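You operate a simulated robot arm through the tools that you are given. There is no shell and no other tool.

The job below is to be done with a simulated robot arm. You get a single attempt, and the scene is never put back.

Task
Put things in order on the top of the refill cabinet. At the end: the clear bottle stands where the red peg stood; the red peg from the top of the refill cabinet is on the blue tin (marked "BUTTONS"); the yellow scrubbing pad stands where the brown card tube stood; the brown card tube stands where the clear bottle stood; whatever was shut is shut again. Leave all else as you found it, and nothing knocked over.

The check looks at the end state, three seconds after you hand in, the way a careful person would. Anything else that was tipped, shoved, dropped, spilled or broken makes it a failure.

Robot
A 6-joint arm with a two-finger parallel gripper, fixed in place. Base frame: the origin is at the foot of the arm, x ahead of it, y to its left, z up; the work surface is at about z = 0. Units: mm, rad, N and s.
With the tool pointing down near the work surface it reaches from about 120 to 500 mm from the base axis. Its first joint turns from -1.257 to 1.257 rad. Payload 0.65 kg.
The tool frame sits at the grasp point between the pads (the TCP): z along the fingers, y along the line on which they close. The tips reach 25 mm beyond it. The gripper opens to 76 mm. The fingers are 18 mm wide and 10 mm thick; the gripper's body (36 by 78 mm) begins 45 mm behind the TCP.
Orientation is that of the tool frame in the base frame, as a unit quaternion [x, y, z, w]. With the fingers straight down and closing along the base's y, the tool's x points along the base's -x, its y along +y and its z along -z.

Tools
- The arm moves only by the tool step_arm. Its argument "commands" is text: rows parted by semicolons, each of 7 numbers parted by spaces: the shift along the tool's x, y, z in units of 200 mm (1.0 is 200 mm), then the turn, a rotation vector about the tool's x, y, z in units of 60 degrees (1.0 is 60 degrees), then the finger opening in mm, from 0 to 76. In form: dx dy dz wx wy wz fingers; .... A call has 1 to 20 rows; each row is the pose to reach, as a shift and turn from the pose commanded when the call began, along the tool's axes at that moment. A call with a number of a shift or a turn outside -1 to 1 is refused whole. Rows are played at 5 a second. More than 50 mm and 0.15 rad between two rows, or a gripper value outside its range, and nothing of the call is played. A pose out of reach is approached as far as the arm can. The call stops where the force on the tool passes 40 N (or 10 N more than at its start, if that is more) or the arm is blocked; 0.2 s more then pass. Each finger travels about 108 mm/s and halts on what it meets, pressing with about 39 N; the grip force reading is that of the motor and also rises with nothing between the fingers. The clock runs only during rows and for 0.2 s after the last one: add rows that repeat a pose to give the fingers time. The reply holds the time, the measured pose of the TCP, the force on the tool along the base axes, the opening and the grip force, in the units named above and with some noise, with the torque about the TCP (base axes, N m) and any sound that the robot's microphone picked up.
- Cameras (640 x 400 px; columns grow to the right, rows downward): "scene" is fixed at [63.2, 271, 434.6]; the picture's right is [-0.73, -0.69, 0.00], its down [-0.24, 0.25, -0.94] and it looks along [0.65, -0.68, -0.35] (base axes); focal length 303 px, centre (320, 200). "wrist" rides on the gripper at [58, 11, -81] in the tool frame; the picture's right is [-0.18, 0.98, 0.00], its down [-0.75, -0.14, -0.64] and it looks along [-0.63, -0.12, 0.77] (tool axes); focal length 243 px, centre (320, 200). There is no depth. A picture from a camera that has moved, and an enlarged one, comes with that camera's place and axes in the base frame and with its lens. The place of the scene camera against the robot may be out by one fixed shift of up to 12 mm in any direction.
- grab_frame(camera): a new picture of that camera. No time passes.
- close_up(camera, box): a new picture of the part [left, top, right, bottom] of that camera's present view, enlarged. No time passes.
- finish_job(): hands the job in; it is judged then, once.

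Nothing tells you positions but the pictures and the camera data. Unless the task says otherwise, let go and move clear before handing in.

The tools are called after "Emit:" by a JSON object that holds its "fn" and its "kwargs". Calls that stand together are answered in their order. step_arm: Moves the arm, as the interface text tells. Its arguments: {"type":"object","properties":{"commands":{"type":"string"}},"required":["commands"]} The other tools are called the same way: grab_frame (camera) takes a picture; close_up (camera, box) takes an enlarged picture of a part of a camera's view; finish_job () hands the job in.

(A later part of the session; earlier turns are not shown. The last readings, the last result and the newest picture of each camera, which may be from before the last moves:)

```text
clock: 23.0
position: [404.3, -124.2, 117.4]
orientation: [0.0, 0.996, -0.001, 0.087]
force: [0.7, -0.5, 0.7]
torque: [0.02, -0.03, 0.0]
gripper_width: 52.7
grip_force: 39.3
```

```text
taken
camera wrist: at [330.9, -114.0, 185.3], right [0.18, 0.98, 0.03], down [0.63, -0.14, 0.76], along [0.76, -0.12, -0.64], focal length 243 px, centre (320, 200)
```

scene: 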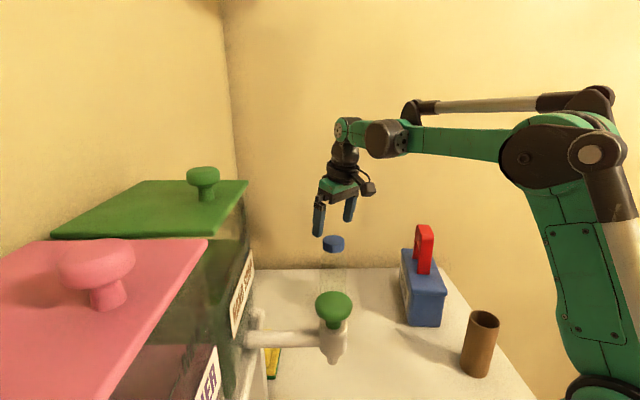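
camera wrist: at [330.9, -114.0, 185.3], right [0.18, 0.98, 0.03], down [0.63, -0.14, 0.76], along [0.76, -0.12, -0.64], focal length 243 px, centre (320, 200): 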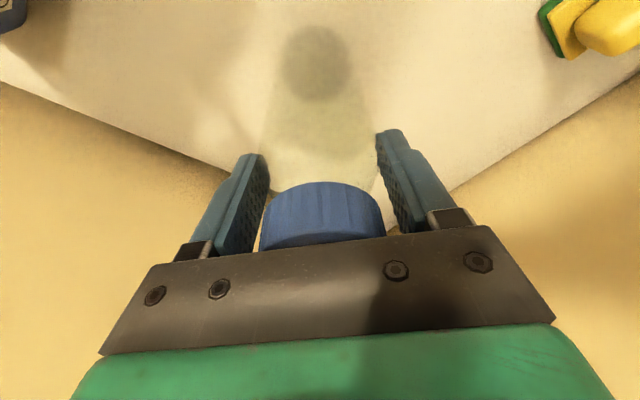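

I have the bottle at 52.7 mm. I'll lift it 12 mm and carry it upright to the peg's old spot, about (504.5, -27.5).

Emit:
{"fn": "step_arm", "kwargs": {"commands": "-0.0052 0 -0.0295 0 0 0 48; -0.0104 0 -0.0591 0 0 0 48; -0.0937 0.08 -0.0444 0 0 0 48; -0.177 0.16 -0.0297 0 0 0 48; -0.2603 0.24 -0.015 0 0 0 48; -0.3436 0.32 -0.0003 0 0 0 48; -0.427 0.4 0.0144 0 0 0 48; -0.5102 0.4825 0.029 0 0 0 48; -0.5102 0.4825 0.029 0 0 0 48; -0.5102 0.4825 0.029 0 0 0 48"}}

Emit:
{"fn": "grab_frame", "kwargs": {"camera": "wrist"}}

Emit:
{"fn": "grab_frame", "kwargs": {"camera": "scene"}}

```text
clock: 25.2
position: [505.9, -28.3, 128.0]
orientation: [0.0, 0.996, 0.0, 0.088]
force: [0.7, 1.0, -1.1]
torque: [-0.02, 0.02, -0.01]
gripper_width: 53.0
grip_force: 39.3
```

```text
taken
camera wrist: at [433.2, -17.1, 196.2], right [0.18, 0.98, 0.03], down [0.63, -0.14, 0.76], along [0.76, -0.12, -0.64], focal length 243 px, centre (320, 200)
```

wrist: 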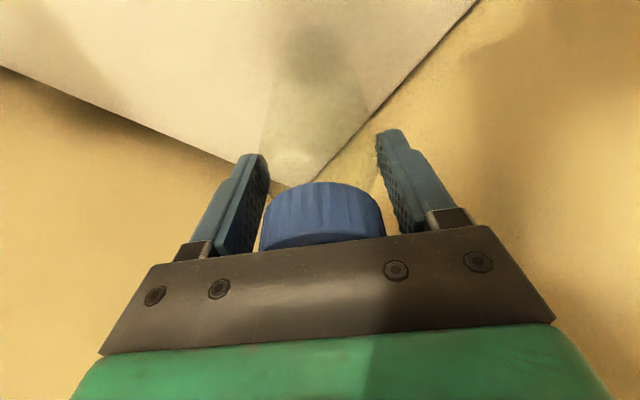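

```text
taken
```

scene: 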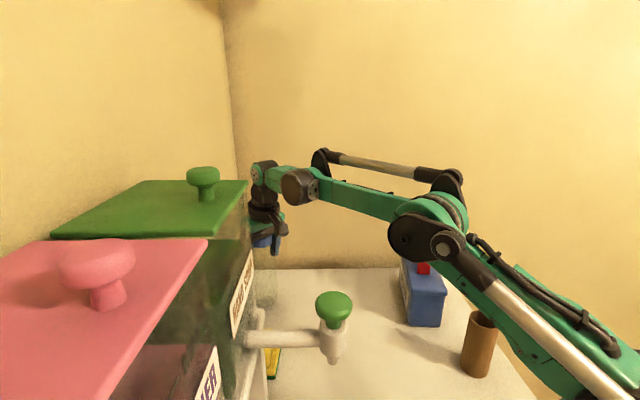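

The bottle is over the target at (505, -28). I'll lower it gently and watch the force.

Emit:
{"fn": "step_arm", "kwargs": {"commands": "0.0035 0 0.0197 0 0 0 48; 0.0069 0 0.0394 0 0 0 48; 0.0097 0 0.055 0 0 0 48; 0.0097 0 0.055 0 0 0 48"}}

```text
clock: 26.2
position: [505.3, -28.0, 116.0]
orientation: [0.0, 0.996, -0.001, 0.087]
force: [-0.7, 0.1, 0.5]
torque: [0.03, 0.03, -0.01]
gripper_width: 52.9
grip_force: 38.7
```

Emit:
{"fn": "step_arm", "kwargs": {"commands": "0.0003 0 0.002 0 0 0 48; 0.0007 0 0.004 0 0 0 48; 0.0007 0 0.004 0 0 0 48"}}

```text
clock: 27.0
position: [505.3, -27.0, 116.0]
orientation: [0.001, 0.996, 0.0, 0.087]
force: [-1.3, 0.8, 22.5]
torque: [0.13, 0.21, 0.01]
gripper_width: 53.1
grip_force: 39.3
```

It's in contact at 22 N. I'll back off half a millimetre, then open the fingers gradually.

Emit:
{"fn": "step_arm", "kwargs": {"commands": "-0.0004 0 -0.0024 0 0 0 48; -0.0004 0 -0.0024 0 0 0 48"}}

```text
clock: 27.6
position: [505.0, -27.6, 117.3]
orientation: [0.001, 0.996, 0.0, 0.087]
force: [-0.1, 0.7, 10.7]
torque: [0.14, -0.13, -0.02]
gripper_width: 52.7
grip_force: 39.4
```

Emit:
{"fn": "step_arm", "kwargs": {"commands": "-0.0003 0 -0.0015 0 0 0 48; -0.0003 0 -0.0015 0 0 0 54; -0.0003 0 -0.0015 0 0 0 58; -0.0003 0 -0.0015 0 0 0 62; -0.0003 0 -0.0015 0 0 0 68; -0.0003 0 -0.0015 0 0 0 76; -0.0003 0 -0.0015 0 0 0 76"}}

Emit:
{"fn": "grab_frame", "kwargs": {"camera": "wrist"}}

```text
clock: 29.2
position: [506.3, -27.3, 115.6]
orientation: [0.0, 0.996, 0.001, 0.087]
force: [0.3, -0.8, 0.3]
torque: [0.03, 0.0, -0.01]
gripper_width: 75.9
grip_force: 0.1
```

```text
taken
camera wrist: at [433.0, -17.2, 185.4], right [0.18, 0.98, 0.03], down [0.63, -0.14, 0.76], along [0.76, -0.12, -0.64], focal length 243 px, centre (320, 200)
```

wrist: 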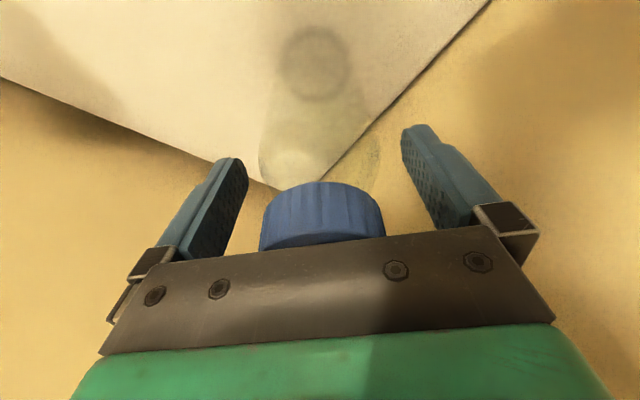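

The bottle is standing free. I'll back off up and away from it.

Emit:
{"fn": "step_arm", "kwargs": {"commands": "-0.0087 0 -0.0492 0 0 0 76; 0.0768 0 -0.1405 0 0 0 76; 0.178 0 -0.285 0 0 0 76; 0.3245 0 -0.4635 0 0 0 76; 0.4955 0 -0.6455 0 0 0 76; 0.4955 0 -0.6455 0 0 0 76"}}

Emit:
{"fn": "grab_frame", "kwargs": {"camera": "wrist"}}

Emit:
{"fn": "grab_frame", "kwargs": {"camera": "scene"}}

```text
clock: 30.6
position: [385.2, -29.2, 226.7]
orientation: [-0.001, 0.996, -0.001, 0.087]
force: [0.4, 0.5, -0.2]
torque: [-0.06, 0.0, -0.02]
gripper_width: 76.0
grip_force: 0.0
```

```text
taken
camera wrist: at [311.8, -17.5, 296.3], right [0.18, 0.98, 0.03], down [0.63, -0.14, 0.76], along [0.76, -0.12, -0.64], focal length 243 px, centre (320, 200)
```

wrist: 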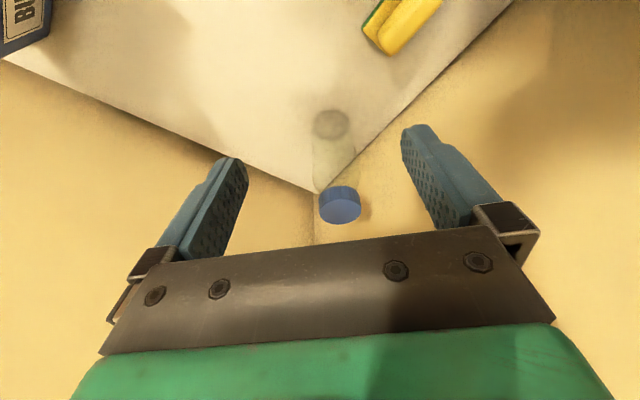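

```text
taken
```

scene: 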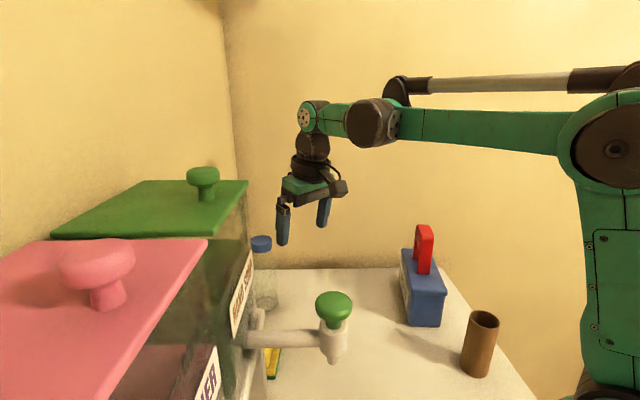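

The bottle stands at about (506, -27), where the peg was. Now I head to the tube, taking the tilt out on the way and stopping for a closer look.

Emit:
{"fn": "step_arm", "kwargs": {"commands": "0.15 -0.06 -0.037 0 0.028 0 76; 0.3 -0.12 -0.075 0 0.056 0 76; 0.45 -0.18 -0.112 0 0.083 0 76; 0.6 -0.24 -0.15 0 0.111 0 76; 0.75 -0.3 -0.187 0 0.139 0 76; 0.9 -0.36 -0.2246 0 0.1667 0 76; 0.9 -0.36 -0.2246 0 0.1667 0 76"}}

Emit:
{"fn": "grab_frame", "kwargs": {"camera": "wrist"}}

Emit:
{"fn": "grab_frame", "kwargs": {"camera": "scene"}}

```text
clock: 32.2
position: [199.8, -100.4, 240.4]
orientation: [0.0, 1.0, -0.001, 0.0]
force: [-1.2, 0.8, 0.1]
torque: [0.0, 0.0, -0.01]
gripper_width: 75.7
grip_force: 0.1
```

```text
taken
camera wrist: at [139.9, -89.5, 320.1], right [0.18, 0.98, 0.0], down [0.75, -0.14, 0.64], along [0.63, -0.12, -0.77], focal length 243 px, centre (320, 200)
```

wrist: 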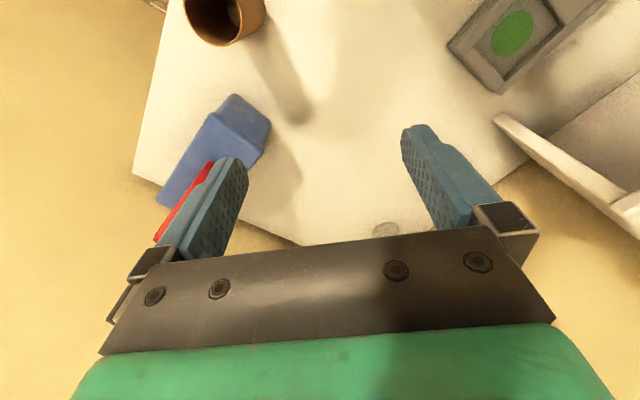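

```text
taken
```

scene: 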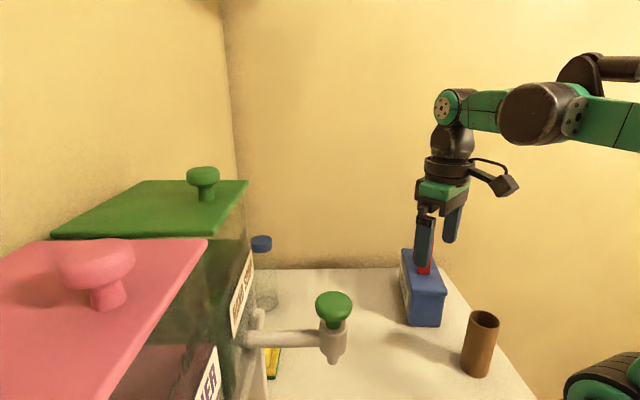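

Emit:
{"fn": "step_arm", "kwargs": {"commands": "0.09 -0.1 0 0 0 0 76; 0.18 -0.21 0 0 0 0 76; 0.275 -0.315 0 0 0 0 76; 0.275 -0.315 0 0 0 0 76"}}

Emit:
{"fn": "grab_frame", "kwargs": {"camera": "wrist"}}

Emit:
{"fn": "grab_frame", "kwargs": {"camera": "scene"}}

```text
clock: 33.2
position: [145.6, -163.0, 240.6]
orientation: [0.001, 1.0, 0.0, 0.001]
force: [-0.7, 0.2, 0.6]
torque: [0.01, -0.03, 0.01]
gripper_width: 76.0
grip_force: 0.0
```

```text
taken
camera wrist: at [85.6, -152.2, 320.4], right [0.18, 0.98, 0.0], down [0.75, -0.14, 0.64], along [0.63, -0.12, -0.77], focal length 243 px, centre (320, 200)
```

wrist: 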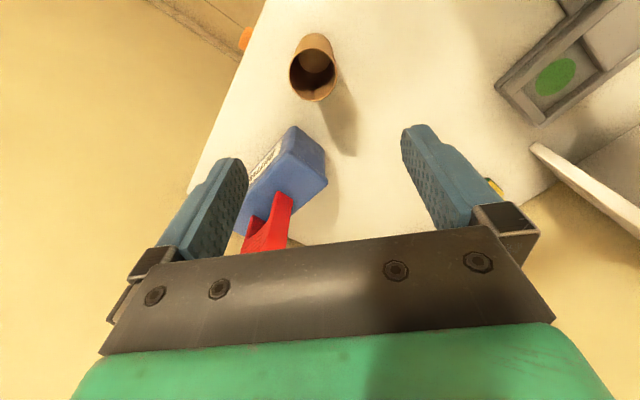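

```text
taken
```

scene: 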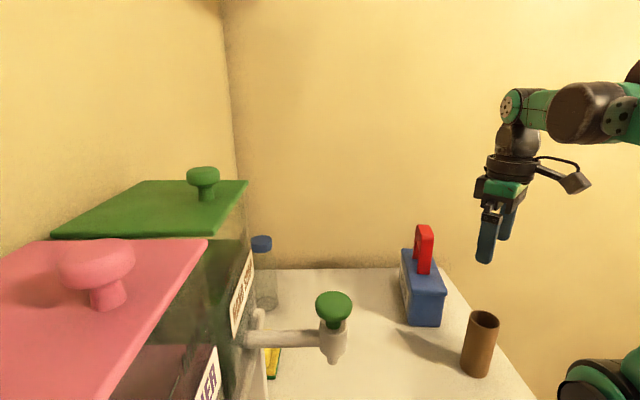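

Emit:
{"fn": "close_up", "kwargs": {"camera": "wrist", "box": [230, 0, 430, 160]}}

```text
2.50 times, centred on (330, 80) of wrist
camera zoom: at [85.6, -152.2, 320.4], right [0.18, 0.98, 0.0], down [0.75, -0.14, 0.64], along [0.63, -0.12, -0.77], focal length 606 px, centre (295, 500)
```

zoom: 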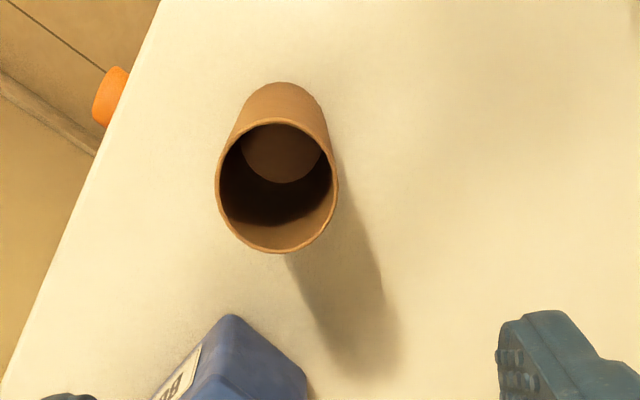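

The tube's axis is at about (136.7, -168.4), 43 mm across, with its rim near z=88. I'll line up and descend around it.

Emit:
{"fn": "step_arm", "kwargs": {"commands": "0.0415 -0.027 0.15 0 0 0 76; 0.0415 -0.027 0.35 0 0 0 76; 0.0415 -0.027 0.5 0 0 0 76; 0.0415 -0.027 0.5 0 0 0 76"}}

Emit:
{"fn": "grab_frame", "kwargs": {"camera": "wrist"}}

Emit:
{"fn": "grab_frame", "kwargs": {"camera": "scene"}}

```text
clock: 34.2
position: [135.8, -168.3, 139.7]
orientation: [0.0, 1.0, -0.001, 0.001]
force: [-0.5, -0.3, 0.2]
torque: [-0.04, 0.05, 0.02]
gripper_width: 76.0
grip_force: 0.1
```

```text
taken
camera wrist: at [76.2, -157.0, 220.1], right [0.18, 0.98, 0.0], down [0.75, -0.14, 0.64], along [0.63, -0.12, -0.77], focal length 243 px, centre (320, 200)
```

wrist: 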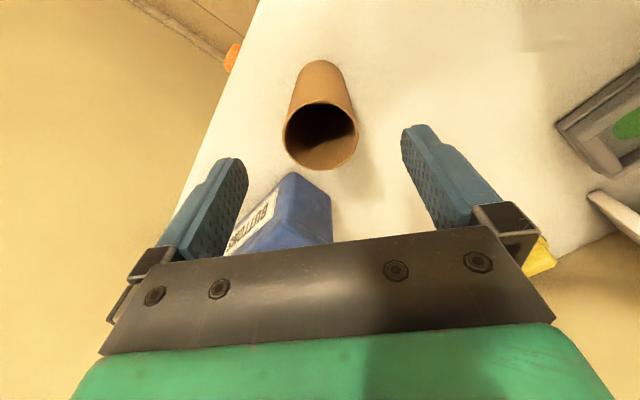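

```text
taken
```

scene: 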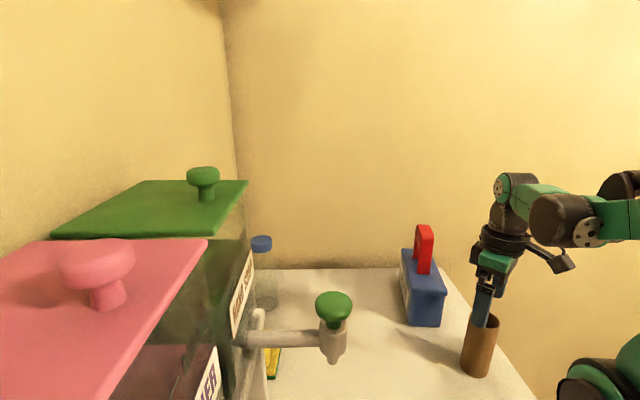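

Alignment is within about 2 mm. I'll descend to z=65 and close on the tube.

Emit:
{"fn": "step_arm", "kwargs": {"commands": "-0.005 0 0.13 0 0 0 76; -0.005 0 0.26 0 0 0 76; -0.005 0 0.375 0 0 0 76; -0.005 0 0.375 0 0 0 76; -0.005 0 0.375 0 0 0 60; -0.005 0 0.375 0 0 0 50; -0.005 0 0.375 0 0 0 38; -0.005 0 0.375 0 0 0 38; -0.005 0 0.375 0 0 0 38"}}

Emit:
{"fn": "grab_frame", "kwargs": {"camera": "wrist"}}

Emit:
{"fn": "grab_frame", "kwargs": {"camera": "scene"}}

```text
clock: 36.2
position: [137.6, -166.7, 64.9]
orientation: [0.0, 1.0, 0.0, 0.001]
force: [0.6, 0.8, 1.1]
torque: [-0.03, 0.03, 0.0]
gripper_width: 40.3
grip_force: 38.8
```

```text
taken
camera wrist: at [77.8, -157.9, 144.7], right [0.18, 0.98, 0.0], down [0.75, -0.14, 0.64], along [0.63, -0.12, -0.77], focal length 243 px, centre (320, 200)
```

wrist: 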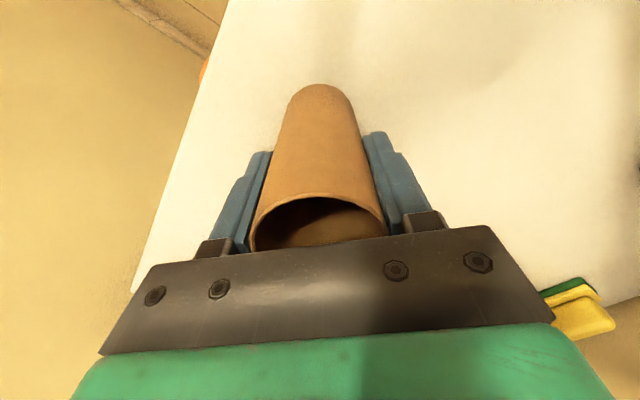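

```text
taken
```

scene: 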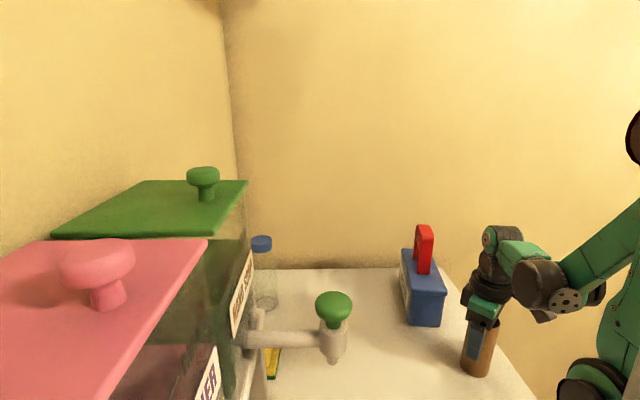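

I have the tube at 40.3 mm, and its old spot is about (138, -168). I'll lift it and go around the tin toward the bottle's old spot.

Emit:
{"fn": "step_arm", "kwargs": {"commands": "0 0 -0.1 0 0 0 38; 0 0 -0.3 0 0 0 38; -0.12 0.09 -0.35 0 0 0 38; -0.26 0.18 -0.35 0 0 0 38; -0.4 0.27 -0.35 0 0 0 38; -0.5 0.35 -0.35 0 0 0 38; -0.5 0.35 -0.35 0 0 0 38"}}

Emit:
{"fn": "grab_frame", "kwargs": {"camera": "wrist"}}

Emit:
{"fn": "grab_frame", "kwargs": {"camera": "scene"}}

```text
clock: 37.8
position: [237.7, -98.7, 136.0]
orientation: [0.0, 1.0, 0.0, 0.0]
force: [-0.3, -0.2, 0.1]
torque: [0.02, 0.02, 0.02]
gripper_width: 40.4
grip_force: 39.3
```

```text
taken
camera wrist: at [178.4, -87.5, 214.8], right [0.18, 0.98, 0.0], down [0.75, -0.14, 0.64], along [0.63, -0.12, -0.77], focal length 243 px, centre (320, 200)
```

wrist: 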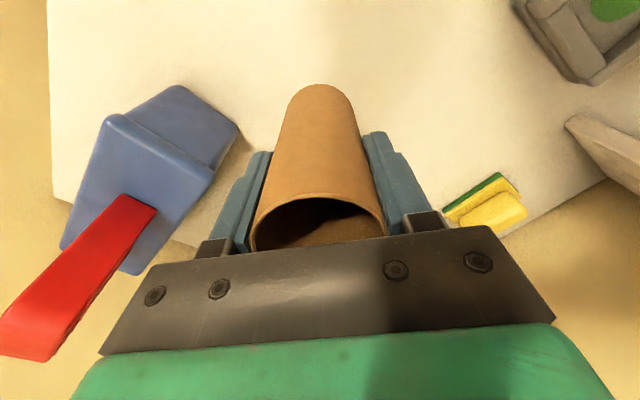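

```text
taken
```

scene: 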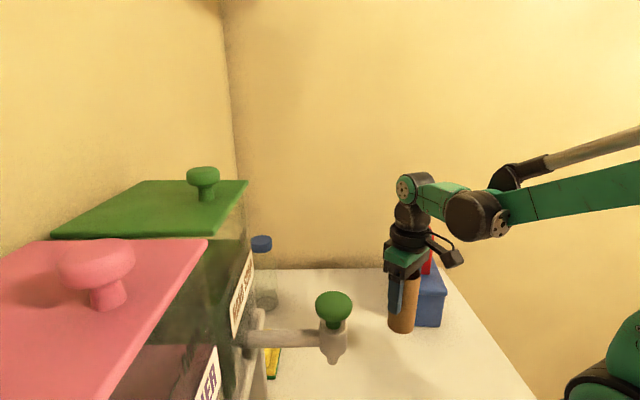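

Emit:
{"fn": "step_arm", "kwargs": {"commands": "-0.17 -0.025 0 0 0 0 38; -0.34 -0.05 0 0 0 0 38; -0.51 -0.08 0 0 0 0 38; -0.68 -0.105 0 0 0 0 38; -0.8255 -0.1285 0 0 0 0 38; -0.8255 -0.1285 0.1 0 0 0 38; -0.8255 -0.1285 0.2 0 0 0 38; -0.8255 -0.1285 0.3 0 0 0 38; -0.8255 -0.1285 0.3 0 0 0 38"}}

Emit:
{"fn": "grab_frame", "kwargs": {"camera": "wrist"}}

Emit:
{"fn": "grab_frame", "kwargs": {"camera": "scene"}}

```text
clock: 39.8
position: [402.4, -123.3, 73.9]
orientation: [0.0, 1.0, 0.0, 0.0]
force: [0.1, -0.5, 0.1]
torque: [-0.02, 0.03, 0.01]
gripper_width: 40.4
grip_force: 39.3
```

```text
taken
camera wrist: at [342.9, -113.2, 154.0], right [0.18, 0.98, 0.0], down [0.75, -0.14, 0.64], along [0.63, -0.12, -0.77], focal length 243 px, centre (320, 200)
```

wrist: 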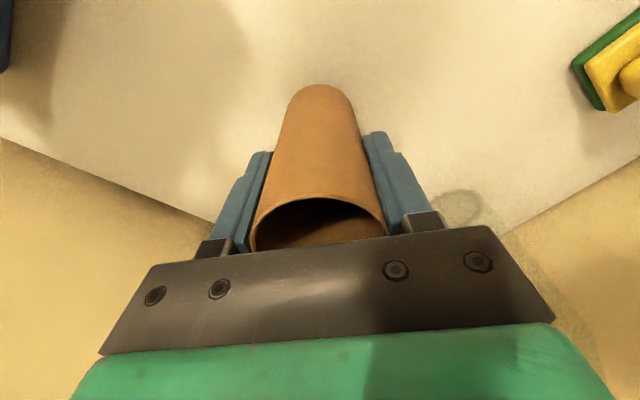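

```text
taken
```

scene: 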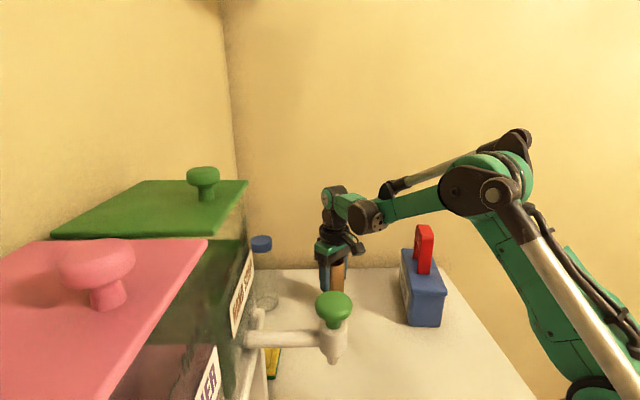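

The tube is over the bottle's old spot with about 10 mm to go. Lowering it gently.

Emit:
{"fn": "step_arm", "kwargs": {"commands": "0 0 0.02 0 0 0 38; 0 0 0.04 0 0 0 38; 0 0 0.047 0 0 0 38; 0 0 0.047 0 0 0 38"}}

```text
clock: 40.8
position: [403.9, -124.7, 65.7]
orientation: [0.0, 1.0, -0.001, 0.0]
force: [-0.4, 0.1, -0.4]
torque: [0.02, 0.01, 0.06]
gripper_width: 40.4
grip_force: 39.2
```

Emit:
{"fn": "step_arm", "kwargs": {"commands": "0 0 0.0015 0 0 0 38; 0 0 0.003 0 0 0 38; 0 0 0.003 0 0 0 38"}}

```text
clock: 41.6
position: [402.8, -123.5, 64.4]
orientation: [0.0, 1.0, 0.001, 0.0]
force: [-0.4, 0.8, 5.8]
torque: [0.08, 0.06, -0.02]
gripper_width: 40.3
grip_force: 39.8
```

Contact is light at 6 N. Releasing the tube.

Emit:
{"fn": "step_arm", "kwargs": {"commands": "0 0 0.003 0 0 0 42; 0 0 0.003 0 0 0 46; 0 0 0.003 0 0 0 54; 0 0 0.003 0 0 0 66; 0 0 0.003 0 0 0 76; 0 0 0.003 0 0 0 76"}}

Emit:
{"fn": "grab_frame", "kwargs": {"camera": "wrist"}}

```text
clock: 43.0
position: [404.2, -124.5, 64.2]
orientation: [0.001, 1.0, -0.001, 0.0]
force: [0.0, -0.5, -0.2]
torque: [-0.01, 0.06, 0.03]
gripper_width: 76.1
grip_force: 0.1
```

```text
taken
camera wrist: at [343.5, -113.5, 143.9], right [0.18, 0.98, 0.0], down [0.75, -0.14, 0.64], along [0.63, -0.12, -0.77], focal length 243 px, centre (320, 200)
```

wrist: 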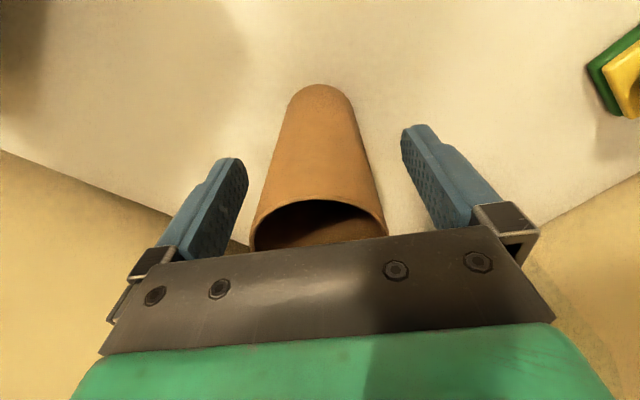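

The tube is free-standing. I'll rise straight up and then look at the pad and the dispenser beside it.

Emit:
{"fn": "step_arm", "kwargs": {"commands": "0 0 -0.15 0 0 0 76; 0 0 -0.35 0 0 0 76; 0 0 -0.55 0 0 0 76; 0 0 -0.75 0 0 0 76; 0 0 -0.9 0 0 0 76; 0 0 -0.9 0 0 0 76"}}

Emit:
{"fn": "grab_frame", "kwargs": {"camera": "wrist"}}

Emit:
{"fn": "grab_frame", "kwargs": {"camera": "scene"}}

```text
clock: 44.4
position: [405.6, -124.9, 244.8]
orientation: [0.0, 1.0, -0.001, 0.0]
force: [-0.4, 0.4, 0.5]
torque: [-0.01, -0.01, 0.01]
gripper_width: 76.2
grip_force: 0.0
```

```text
taken
camera wrist: at [344.6, -114.9, 324.3], right [0.18, 0.98, 0.0], down [0.75, -0.14, 0.64], along [0.63, -0.12, -0.77], focal length 243 px, centre (320, 200)
```

wrist: 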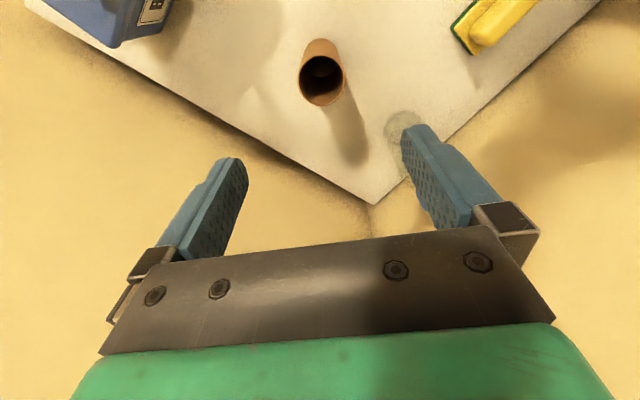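

```text
taken
```

scene: 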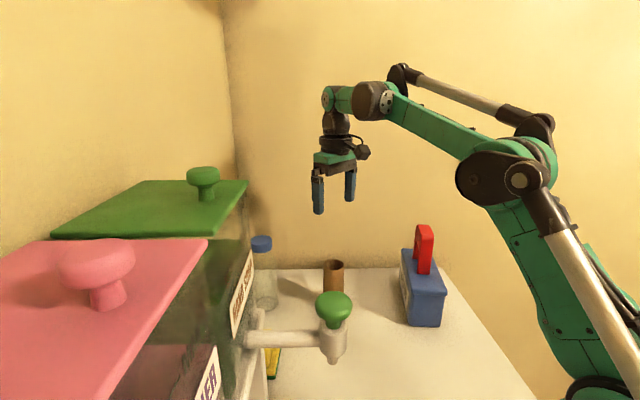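

Emit:
{"fn": "step_arm", "kwargs": {"commands": "0.1 0.12 0 0 0 0 76; 0.2 0.24 0 0 0 0 76; 0.3 0.36 0 0 0 0 76; 0.4 0.48 0 0 0 0 76; 0.465 0.575 0 0 0 0 76; 0.465 0.575 0 0 0 0 76"}}

Emit:
{"fn": "grab_frame", "kwargs": {"camera": "wrist"}}

Emit:
{"fn": "grab_frame", "kwargs": {"camera": "scene"}}

```text
clock: 45.8
position: [309.2, -10.5, 243.8]
orientation: [0.0, 1.0, 0.001, 0.0]
force: [-0.4, -0.1, 0.0]
torque: [-0.01, -0.01, -0.03]
gripper_width: 76.0
grip_force: 0.1
```

```text
taken
camera wrist: at [250.1, 1.5, 323.6], right [0.18, 0.98, 0.0], down [0.75, -0.14, 0.64], along [0.63, -0.12, -0.77], focal length 243 px, centre (320, 200)
```

wrist: 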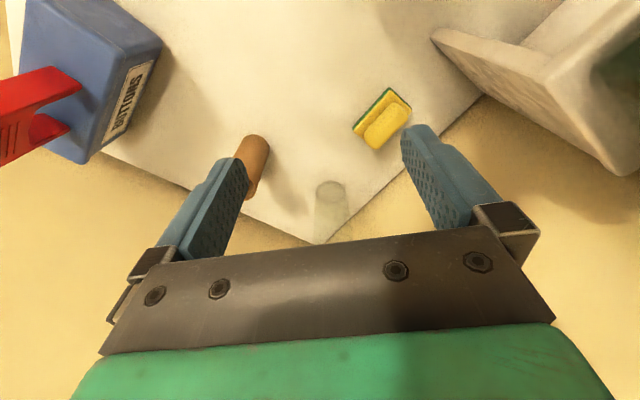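

```text
taken
```

scene: 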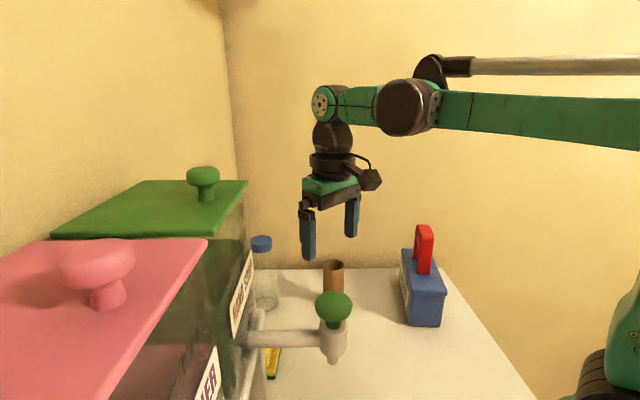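

Emit:
{"fn": "close_up", "kwargs": {"camera": "wrist", "box": [400, 0, 640, 190]}}

Emit:
{"fn": "close_up", "kwargs": {"camera": "wrist", "box": [330, 70, 430, 170]}}

```text
2.11 times, centred on (520, 95) of wrist
camera zoom: at [250.1, 1.5, 323.6], right [0.18, 0.98, 0.0], down [0.75, -0.14, 0.64], along [0.63, -0.12, -0.77], focal length 511 px, centre (-101, 421)
```

zoom: 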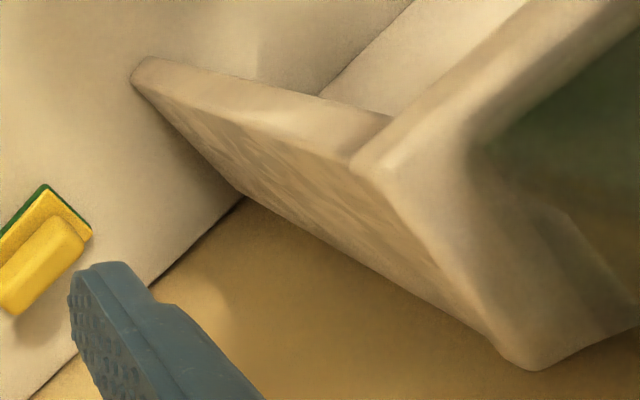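

```text
4.00 times, centred on (380, 120) of wrist
camera zoom: at [250.1, 1.5, 323.6], right [0.18, 0.98, 0.0], down [0.75, -0.14, 0.64], along [0.63, -0.12, -0.77], focal length 970 px, centre (80, 520)
```

zoom: 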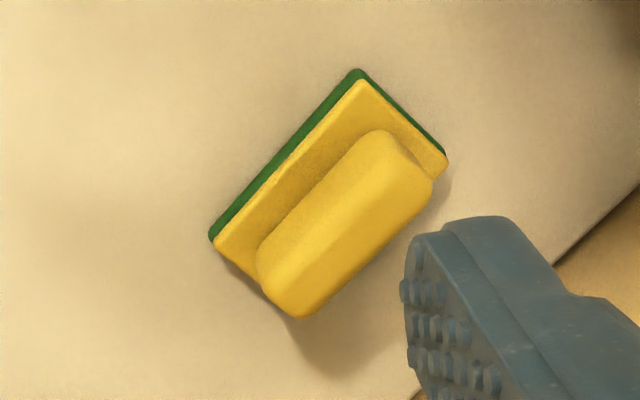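

The pad is centred near (391, 59), with its bar running along -48° and about 59×20 mm, top near z=28. The dispenser's side plane is about 98 mm from the pad's centre. I'll turn the gripper -48° here in free space first.

Emit:
{"fn": "step_arm", "kwargs": {"commands": "0 0 0 0 0 0.134 76; 0 0 0 0 0 0.267 76; 0 0 0 0 0 0.4 76; 0 0 0 0 0 0.534 76; 0 0 0 0 0 0.667 76; 0 0 0 0 0 0.8 76; 0 0 0 0 0 0.8 76"}}

Emit:
{"fn": "grab_frame", "kwargs": {"camera": "scene"}}

Emit:
{"fn": "grab_frame", "kwargs": {"camera": "wrist"}}

```text
clock: 47.4
position: [309.6, -8.4, 243.9]
orientation: [0.407, 0.913, 0.0, 0.0]
force: [0.3, 0.1, 0.1]
torque: [-0.02, -0.01, 0.02]
gripper_width: 76.0
grip_force: 0.1
```

```text
taken
```

scene: 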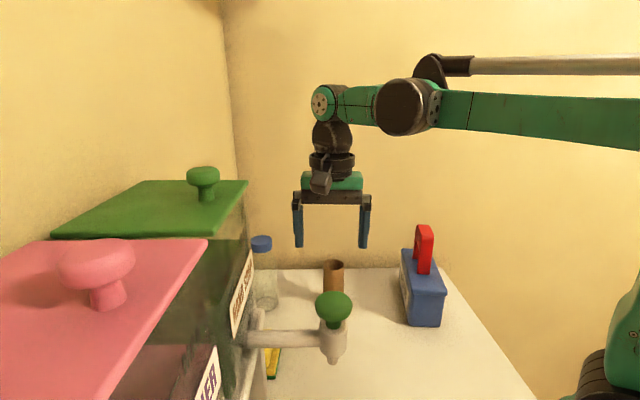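

```text
taken
camera wrist: at [277.9, 41.7, 324.1], right [0.85, 0.52, 0.0], down [0.4, -0.65, 0.64], along [0.33, -0.55, -0.77], focal length 243 px, centre (320, 200)
```

wrist: 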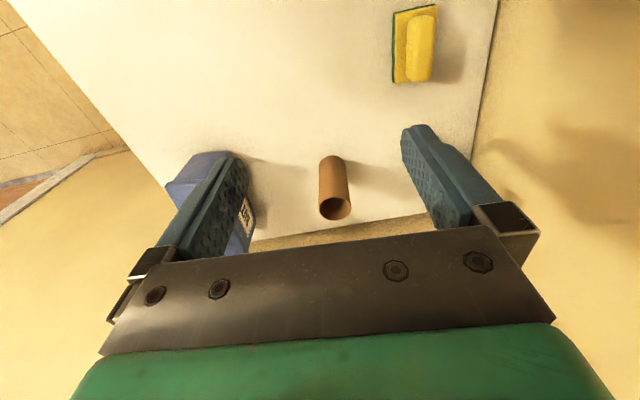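

The jaws now line up with the pad. I'll tilt the wrist 8° away from the dispenser and move over the pad at height.

Emit:
{"fn": "step_arm", "kwargs": {"commands": "-0.02 0.05 0 0 0.045 0 76; -0.0443 0.1 0 0 0.09 0 76; -0.0443 0.2 0.05 0 0.1333 0 76; -0.0443 0.32 0.1 0 0.1333 0 76; -0.0443 0.44 0.17 0 0.1333 0 76; -0.0443 0.534 0.25 0 0.1333 0 76; -0.0443 0.534 0.25 0 0.1333 0 76"}}

Emit:
{"fn": "grab_frame", "kwargs": {"camera": "scene"}}

Emit:
{"fn": "grab_frame", "kwargs": {"camera": "wrist"}}

```text
clock: 49.0
position: [395.6, 55.4, 194.0]
orientation: [0.405, 0.912, 0.028, -0.063]
force: [1.1, -0.1, 0.7]
torque: [-0.02, 0.0, 0.03]
gripper_width: 76.0
grip_force: 0.0
```

```text
taken
```

scene: 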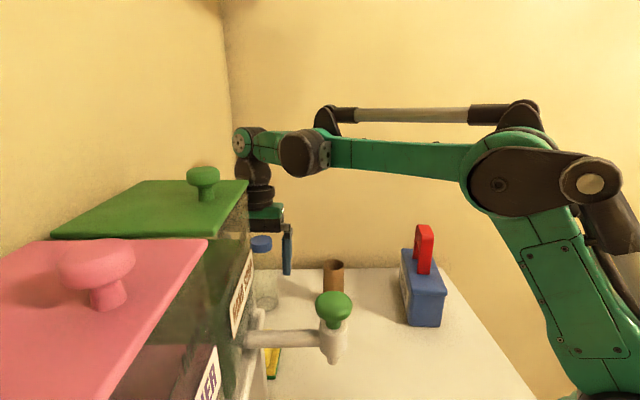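

```text
taken
camera wrist: at [371.9, 98.0, 281.1], right [0.85, 0.52, -0.03], down [0.45, -0.71, 0.53], along [0.26, -0.47, -0.85], focal length 243 px, centre (320, 200)
```

wrist: 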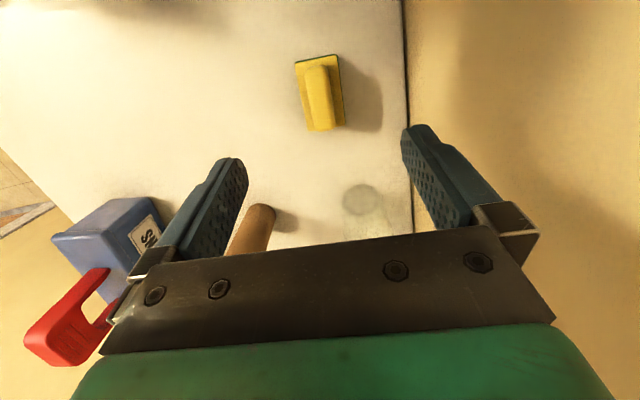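

Emit:
{"fn": "close_up", "kwargs": {"camera": "wrist", "box": [270, 40, 370, 140]}}

```text
4.00 times, centred on (320, 90) of wrist
camera zoom: at [371.9, 98.0, 281.1], right [0.85, 0.52, -0.03], down [0.45, -0.71, 0.53], along [0.26, -0.47, -0.85], focal length 970 px, centre (320, 640)
```

zoom: 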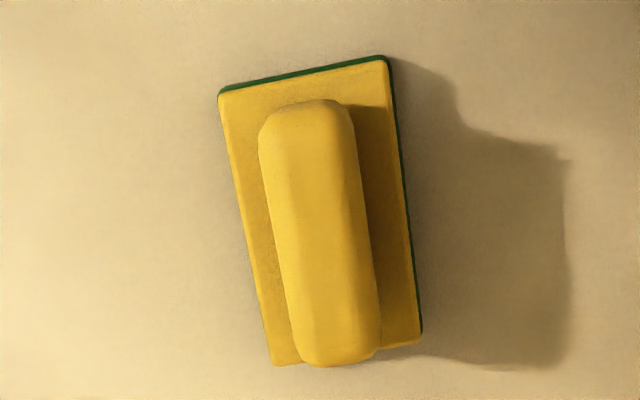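

The pad is parallel to the jaws and needs a 3.5 mm shift in -y. I'll go down to z=90 first.

Emit:
{"fn": "step_arm", "kwargs": {"commands": "-0.018 -0.0175 0.13 0 0 0 76; -0.036 -0.0175 0.26 0 0 0 76; -0.054 -0.0175 0.39 0 0 0 76; -0.0722 -0.0175 0.514 0 0 0 76; -0.0722 -0.0175 0.514 0 0 0 76"}}

Emit:
{"fn": "grab_frame", "kwargs": {"camera": "scene"}}

Emit:
{"fn": "grab_frame", "kwargs": {"camera": "wrist"}}

```text
clock: 50.2
position: [392.8, 53.4, 88.5]
orientation: [0.406, 0.911, 0.028, -0.063]
force: [-0.2, 0.2, 0.2]
torque: [0.04, 0.03, 0.02]
gripper_width: 75.7
grip_force: 0.1
```

```text
taken
```

scene: 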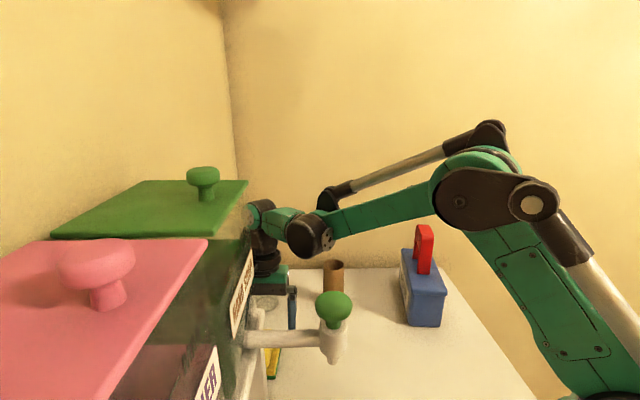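

```text
taken
camera wrist: at [368.9, 95.3, 176.8], right [0.85, 0.52, -0.03], down [0.45, -0.71, 0.53], along [0.26, -0.47, -0.85], focal length 243 px, centre (320, 200)
```

wrist: 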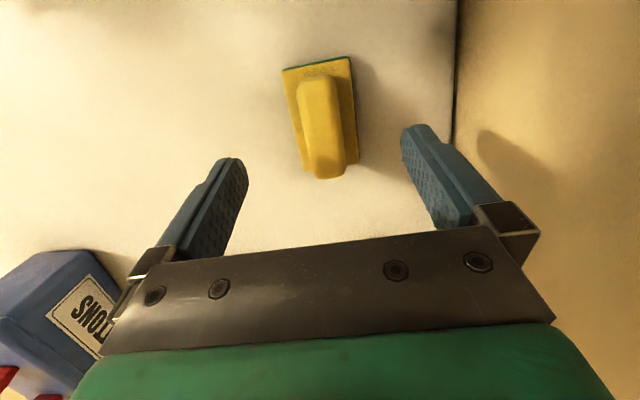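

Emit:
{"fn": "step_arm", "kwargs": {"commands": "-0.0125 0.0085 0.089 0 0 0 76; -0.025 0.0085 0.178 0 0 0 76; -0.0376 0.0085 0.2674 0 0 0 76; -0.0376 0.0085 0.2674 0 0 0 76"}}

Emit:
{"fn": "grab_frame", "kwargs": {"camera": "scene"}}

Emit:
{"fn": "grab_frame", "kwargs": {"camera": "wrist"}}

```text
clock: 51.2
position: [394.4, 54.9, 35.9]
orientation: [0.406, 0.911, 0.028, -0.064]
force: [1.0, 0.0, -0.3]
torque: [0.01, 0.0, -0.01]
gripper_width: 76.3
grip_force: 0.0
```

```text
taken
```

scene: 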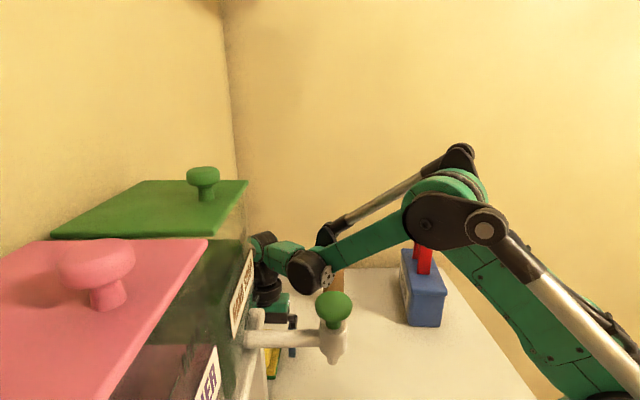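

```text
taken
camera wrist: at [369.8, 95.8, 123.5], right [0.85, 0.52, -0.03], down [0.45, -0.71, 0.53], along [0.26, -0.47, -0.85], focal length 243 px, centre (320, 200)
```

wrist: 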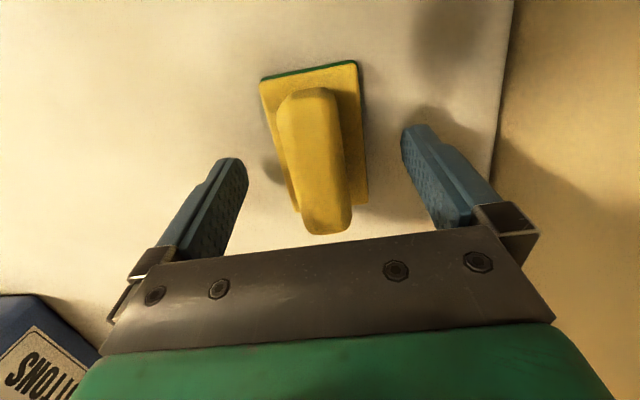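

The fingers straddle the bar with its centre between them. Closing on it.

Emit:
{"fn": "step_arm", "kwargs": {"commands": "0 0 0 0 0 0 60; 0 0 0 0 0 0 44; 0 0 0 0 0 0 30; 0 0 0 0 0 0 18; 0 0 0 0 0 0 18; 0 0 0 0 0 0 18"}}

Emit:
{"fn": "grab_frame", "kwargs": {"camera": "wrist"}}

```text
clock: 52.6
position: [393.4, 53.4, 37.3]
orientation: [0.405, 0.911, 0.028, -0.064]
force: [0.5, 0.1, 0.4]
torque: [-0.02, 0.0, -0.01]
gripper_width: 40.6
grip_force: 38.7
```

```text
taken
camera wrist: at [369.8, 95.9, 123.7], right [0.85, 0.52, -0.03], down [0.45, -0.71, 0.53], along [0.26, -0.47, -0.85], focal length 243 px, centre (320, 200)
```

wrist: 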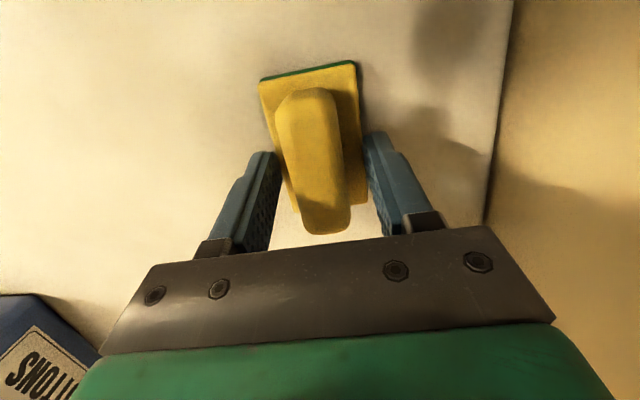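

The fingers met the slab's sides at 40.6 mm, so the slab is thicker than I judged. I'll open a little, go 8 mm lower for a fuller bite and close again.

Emit:
{"fn": "step_arm", "kwargs": {"commands": "0 0 0 0 0 0 46; 0 0 0 0 0 0 54; -0.0028 0 0.0198 0 0 0 56; -0.0056 0 0.0396 0 0 0 56; -0.0056 0 0.0396 0 0 0 56; -0.0056 0 0.0396 0 0 0 46; -0.0056 0 0.0396 0 0 0 36; -0.0056 0 0.0396 0 0 0 36; -0.0056 0 0.0396 0 0 0 36"}}

Emit:
{"fn": "grab_frame", "kwargs": {"camera": "wrist"}}

```text
clock: 54.6
position: [394.8, 55.1, 27.7]
orientation: [0.405, 0.911, 0.03, -0.064]
force: [-0.1, 0.3, 0.4]
torque: [-0.01, 0.04, -0.02]
gripper_width: 42.6
grip_force: 38.9
```

```text
taken
camera wrist: at [369.6, 95.9, 115.5], right [0.85, 0.52, -0.03], down [0.45, -0.71, 0.53], along [0.26, -0.47, -0.85], focal length 243 px, centre (320, 200)
```

wrist: 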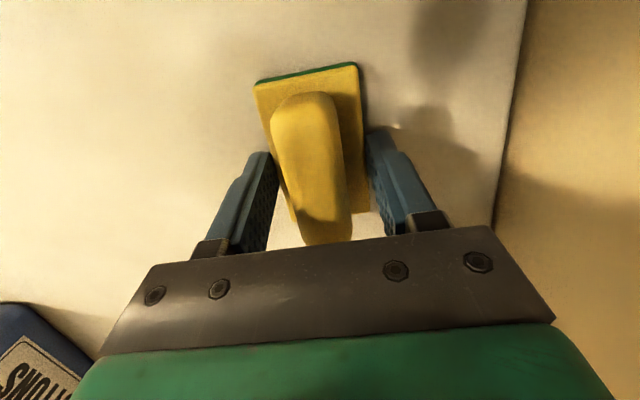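

Better: 42.6 mm with more overlap. I'll lift 20 mm and check that the pad comes up level.

Emit:
{"fn": "step_arm", "kwargs": {"commands": "0.0035 0 -0.0248 0 0 0 36; 0.007 0 -0.0495 0 0 0 36; 0.0139 0 -0.099 0 0 0 36; 0.0139 0 -0.099 0 0 0 36"}}

Emit:
{"fn": "grab_frame", "kwargs": {"camera": "wrist"}}

Emit:
{"fn": "grab_frame", "kwargs": {"camera": "scene"}}

```text
clock: 55.6
position: [393.6, 53.2, 48.3]
orientation: [0.406, 0.911, 0.028, -0.064]
force: [0.5, -0.7, 0.2]
torque: [0.02, 0.03, 0.02]
gripper_width: 42.6
grip_force: 38.7
```

```text
taken
camera wrist: at [369.9, 96.2, 135.1], right [0.85, 0.52, -0.03], down [0.45, -0.71, 0.53], along [0.26, -0.47, -0.85], focal length 243 px, centre (320, 200)
```

wrist: 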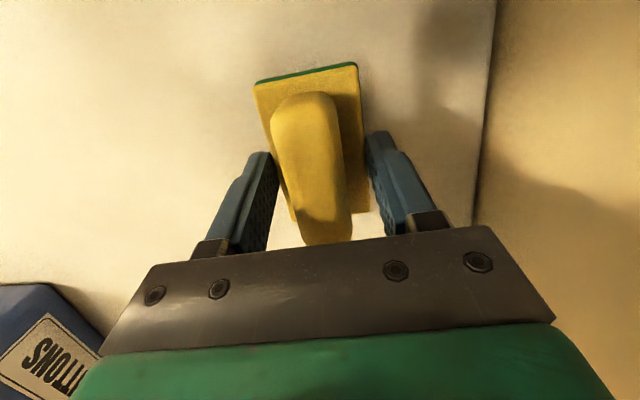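

```text
taken
```

scene: 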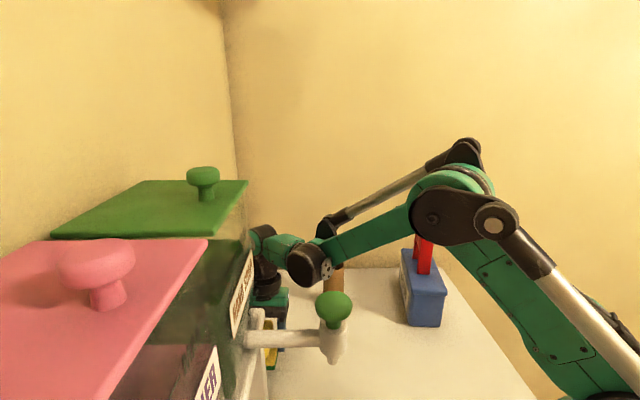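

The pad is held firmly and level. I'll lift it another 100 mm and carry it toward the tube's old spot, keeping the same orientation.

Emit:
{"fn": "step_arm", "kwargs": {"commands": "0.0232 0 -0.165 0 0 0 36; 0.0464 0 -0.33 0 0 0 36; 0.0696 0 -0.4952 0 0 0 36; 0.0696 -0.18 -0.4952 0 0 0 36; 0.0696 -0.38 -0.4952 0 0 0 36; 0.0696 -0.58 -0.4952 0 0 0 36; 0.0696 -0.78 -0.4952 0 0 0 36; 0.0696 -0.9 -0.4952 0 0 0 36; 0.0696 -0.9 -0.4952 0 0 0 36"}}

Emit:
{"fn": "grab_frame", "kwargs": {"camera": "wrist"}}

Emit:
{"fn": "grab_frame", "kwargs": {"camera": "scene"}}

```text
clock: 57.6
position: [260.0, -66.5, 147.4]
orientation: [0.405, 0.911, 0.028, -0.065]
force: [-0.3, -0.7, 0.5]
torque: [-0.01, 0.01, 0.03]
gripper_width: 42.4
grip_force: 39.2
```

```text
taken
camera wrist: at [235.7, -24.4, 234.6], right [0.85, 0.52, -0.03], down [0.45, -0.71, 0.53], along [0.26, -0.47, -0.85], focal length 243 px, centre (320, 200)
```

wrist: 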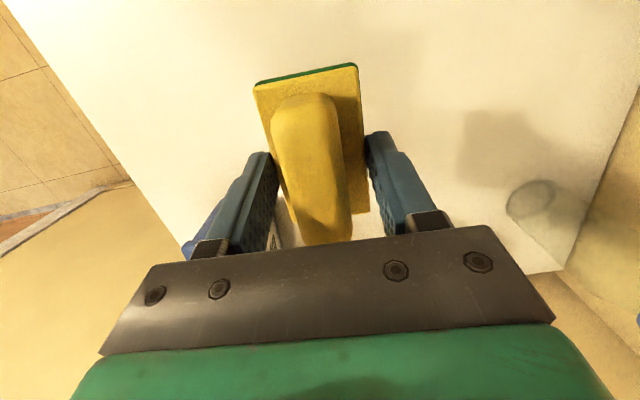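

```text
taken
```

scene: 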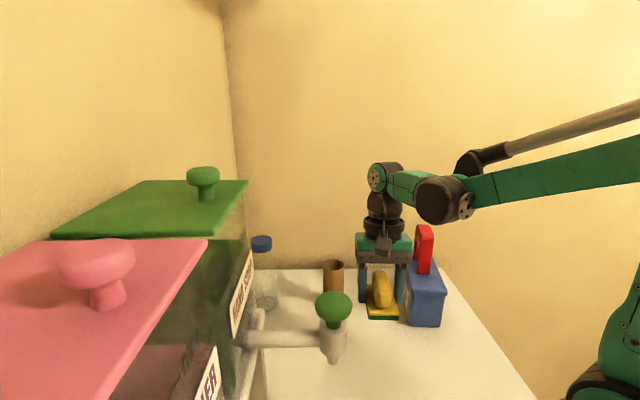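

Emit:
{"fn": "step_arm", "kwargs": {"commands": "0.003 -0.2 0 0 0 0 36; 0.007 -0.4 0.001 0 0 0 36; 0.007 -0.6 0.001 0 0 0 36; 0.007 -0.794 0.001 0 0 0 36; 0.007 -0.794 0.001 0 0 0 36"}}

Emit:
{"fn": "grab_frame", "kwargs": {"camera": "wrist"}}

Emit:
{"fn": "grab_frame", "kwargs": {"camera": "scene"}}

```text
clock: 58.8
position: [140.1, -171.8, 147.5]
orientation: [0.406, 0.911, 0.028, -0.064]
force: [0.0, 1.0, -0.4]
torque: [-0.02, 0.01, 0.0]
gripper_width: 42.9
grip_force: 38.7
```

```text
taken
camera wrist: at [115.9, -130.3, 234.7], right [0.85, 0.52, -0.03], down [0.45, -0.71, 0.53], along [0.26, -0.47, -0.85], focal length 243 px, centre (320, 200)
```

wrist: 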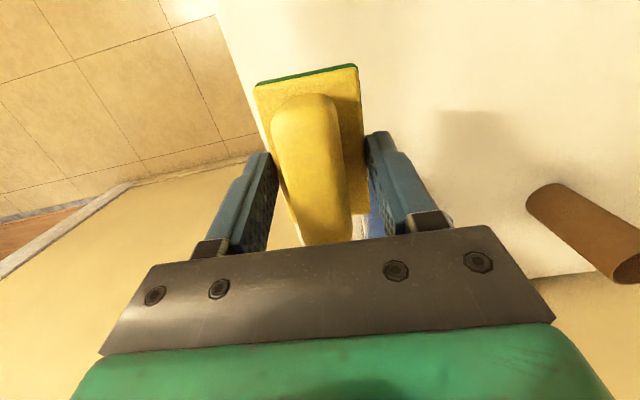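

```text
taken
```

scene: 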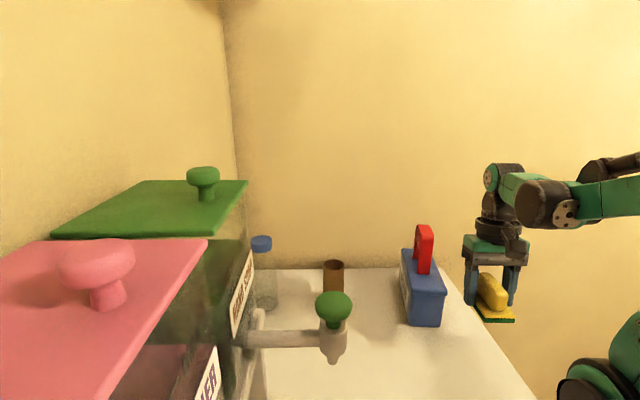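

The pad is over the target. Lowering it now.

Emit:
{"fn": "step_arm", "kwargs": {"commands": "-0.0278 0 0.198 0 0 0 36; -0.0557 0 0.396 0 0 0 36; -0.0766 0 0.5447 0 0 0 36; -0.0766 0 0.5447 0 0 0 36"}}

Emit:
{"fn": "grab_frame", "kwargs": {"camera": "wrist"}}

Emit:
{"fn": "grab_frame", "kwargs": {"camera": "scene"}}

```text
clock: 59.8
position: [141.3, -170.9, 37.1]
orientation: [0.406, 0.911, 0.029, -0.063]
force: [0.0, -0.2, -0.7]
torque: [-0.01, -0.03, 0.02]
gripper_width: 42.6
grip_force: 39.5
```

```text
taken
camera wrist: at [116.4, -129.4, 124.9], right [0.85, 0.52, -0.03], down [0.45, -0.71, 0.53], along [0.26, -0.47, -0.85], focal length 243 px, centre (320, 200)
```

wrist: 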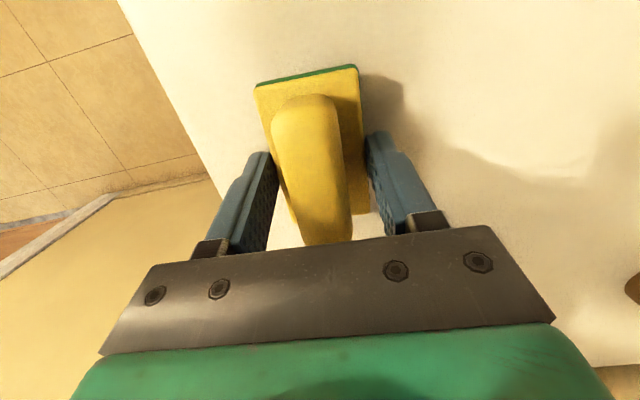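

```text
taken
```

scene: 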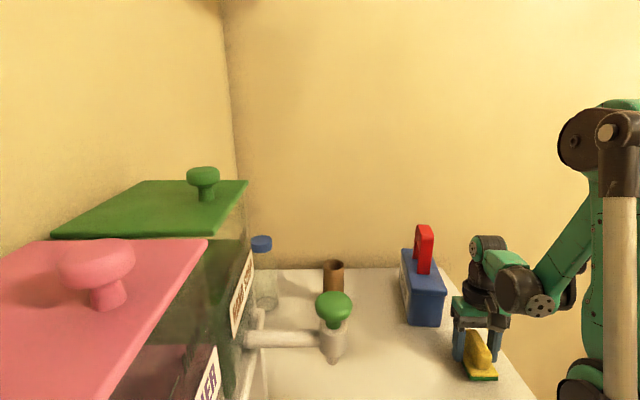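

Emit:
{"fn": "step_arm", "kwargs": {"commands": "-0.0028 0 0.0198 0 0 0 36; -0.0056 0 0.0396 0 0 0 36; -0.0064 0 0.0456 0 0 0 36; -0.0064 0 0.0456 0 0 0 36"}}

```text
clock: 60.8
position: [141.0, -171.4, 29.7]
orientation: [0.406, 0.911, 0.028, -0.063]
force: [-0.8, 0.4, -0.1]
torque: [0.0, -0.01, -0.01]
gripper_width: 42.9
grip_force: 39.1
```

Emit:
{"fn": "step_arm", "kwargs": {"commands": "-0.0003 0 0.002 0 0 0 36; -0.0006 0 0.004 0 0 0 36; -0.0006 0 0.004 0 0 0 36"}}

```text
clock: 61.6
position: [140.8, -170.8, 28.3]
orientation: [0.406, 0.911, 0.029, -0.064]
force: [0.2, 0.1, 0.1]
torque: [-0.02, 0.01, 0.02]
gripper_width: 42.9
grip_force: 38.5
```

Emit:
{"fn": "step_arm", "kwargs": {"commands": "-0.0003 0 0.002 0 0 0 36; -0.0003 0 0.002 0 0 0 36"}}

```text
clock: 62.2
position: [141.2, -171.7, 28.0]
orientation: [0.406, 0.911, 0.028, -0.064]
force: [-1.4, -0.3, 16.1]
torque: [-0.03, -0.03, -0.01]
gripper_width: 42.8
grip_force: 39.0
```

Contact at 16 N, so the pad is down. I'll ease off a fraction and open.

Emit:
{"fn": "step_arm", "kwargs": {"commands": "0.0001 0 -0.0015 0 0 0 36; 0.0001 0 -0.0015 0 0 0 46; 0.0001 0 -0.0015 0 0 0 52; 0.0001 0 -0.0015 0 0 0 60; 0.0001 0 -0.0015 0 0 0 60"}}

Emit:
{"fn": "grab_frame", "kwargs": {"camera": "wrist"}}

```text
clock: 63.4
position: [140.7, -170.6, 28.5]
orientation: [0.406, 0.911, 0.029, -0.063]
force: [-0.6, 0.1, 0.0]
torque: [0.04, -0.01, 0.04]
gripper_width: 60.2
grip_force: 0.0
```

```text
taken
camera wrist: at [116.9, -129.6, 115.5], right [0.85, 0.52, -0.03], down [0.45, -0.71, 0.53], along [0.26, -0.47, -0.85], focal length 243 px, centre (320, 200)
```

wrist: 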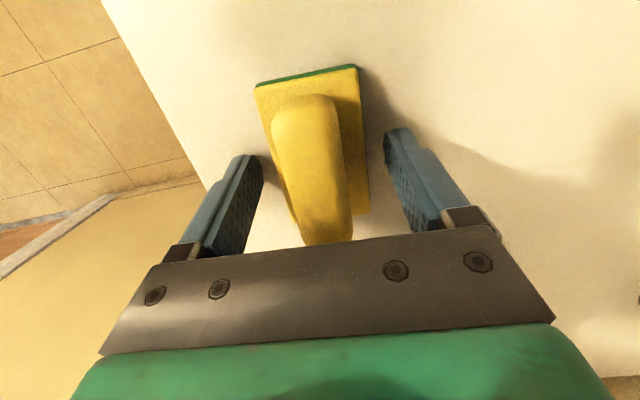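

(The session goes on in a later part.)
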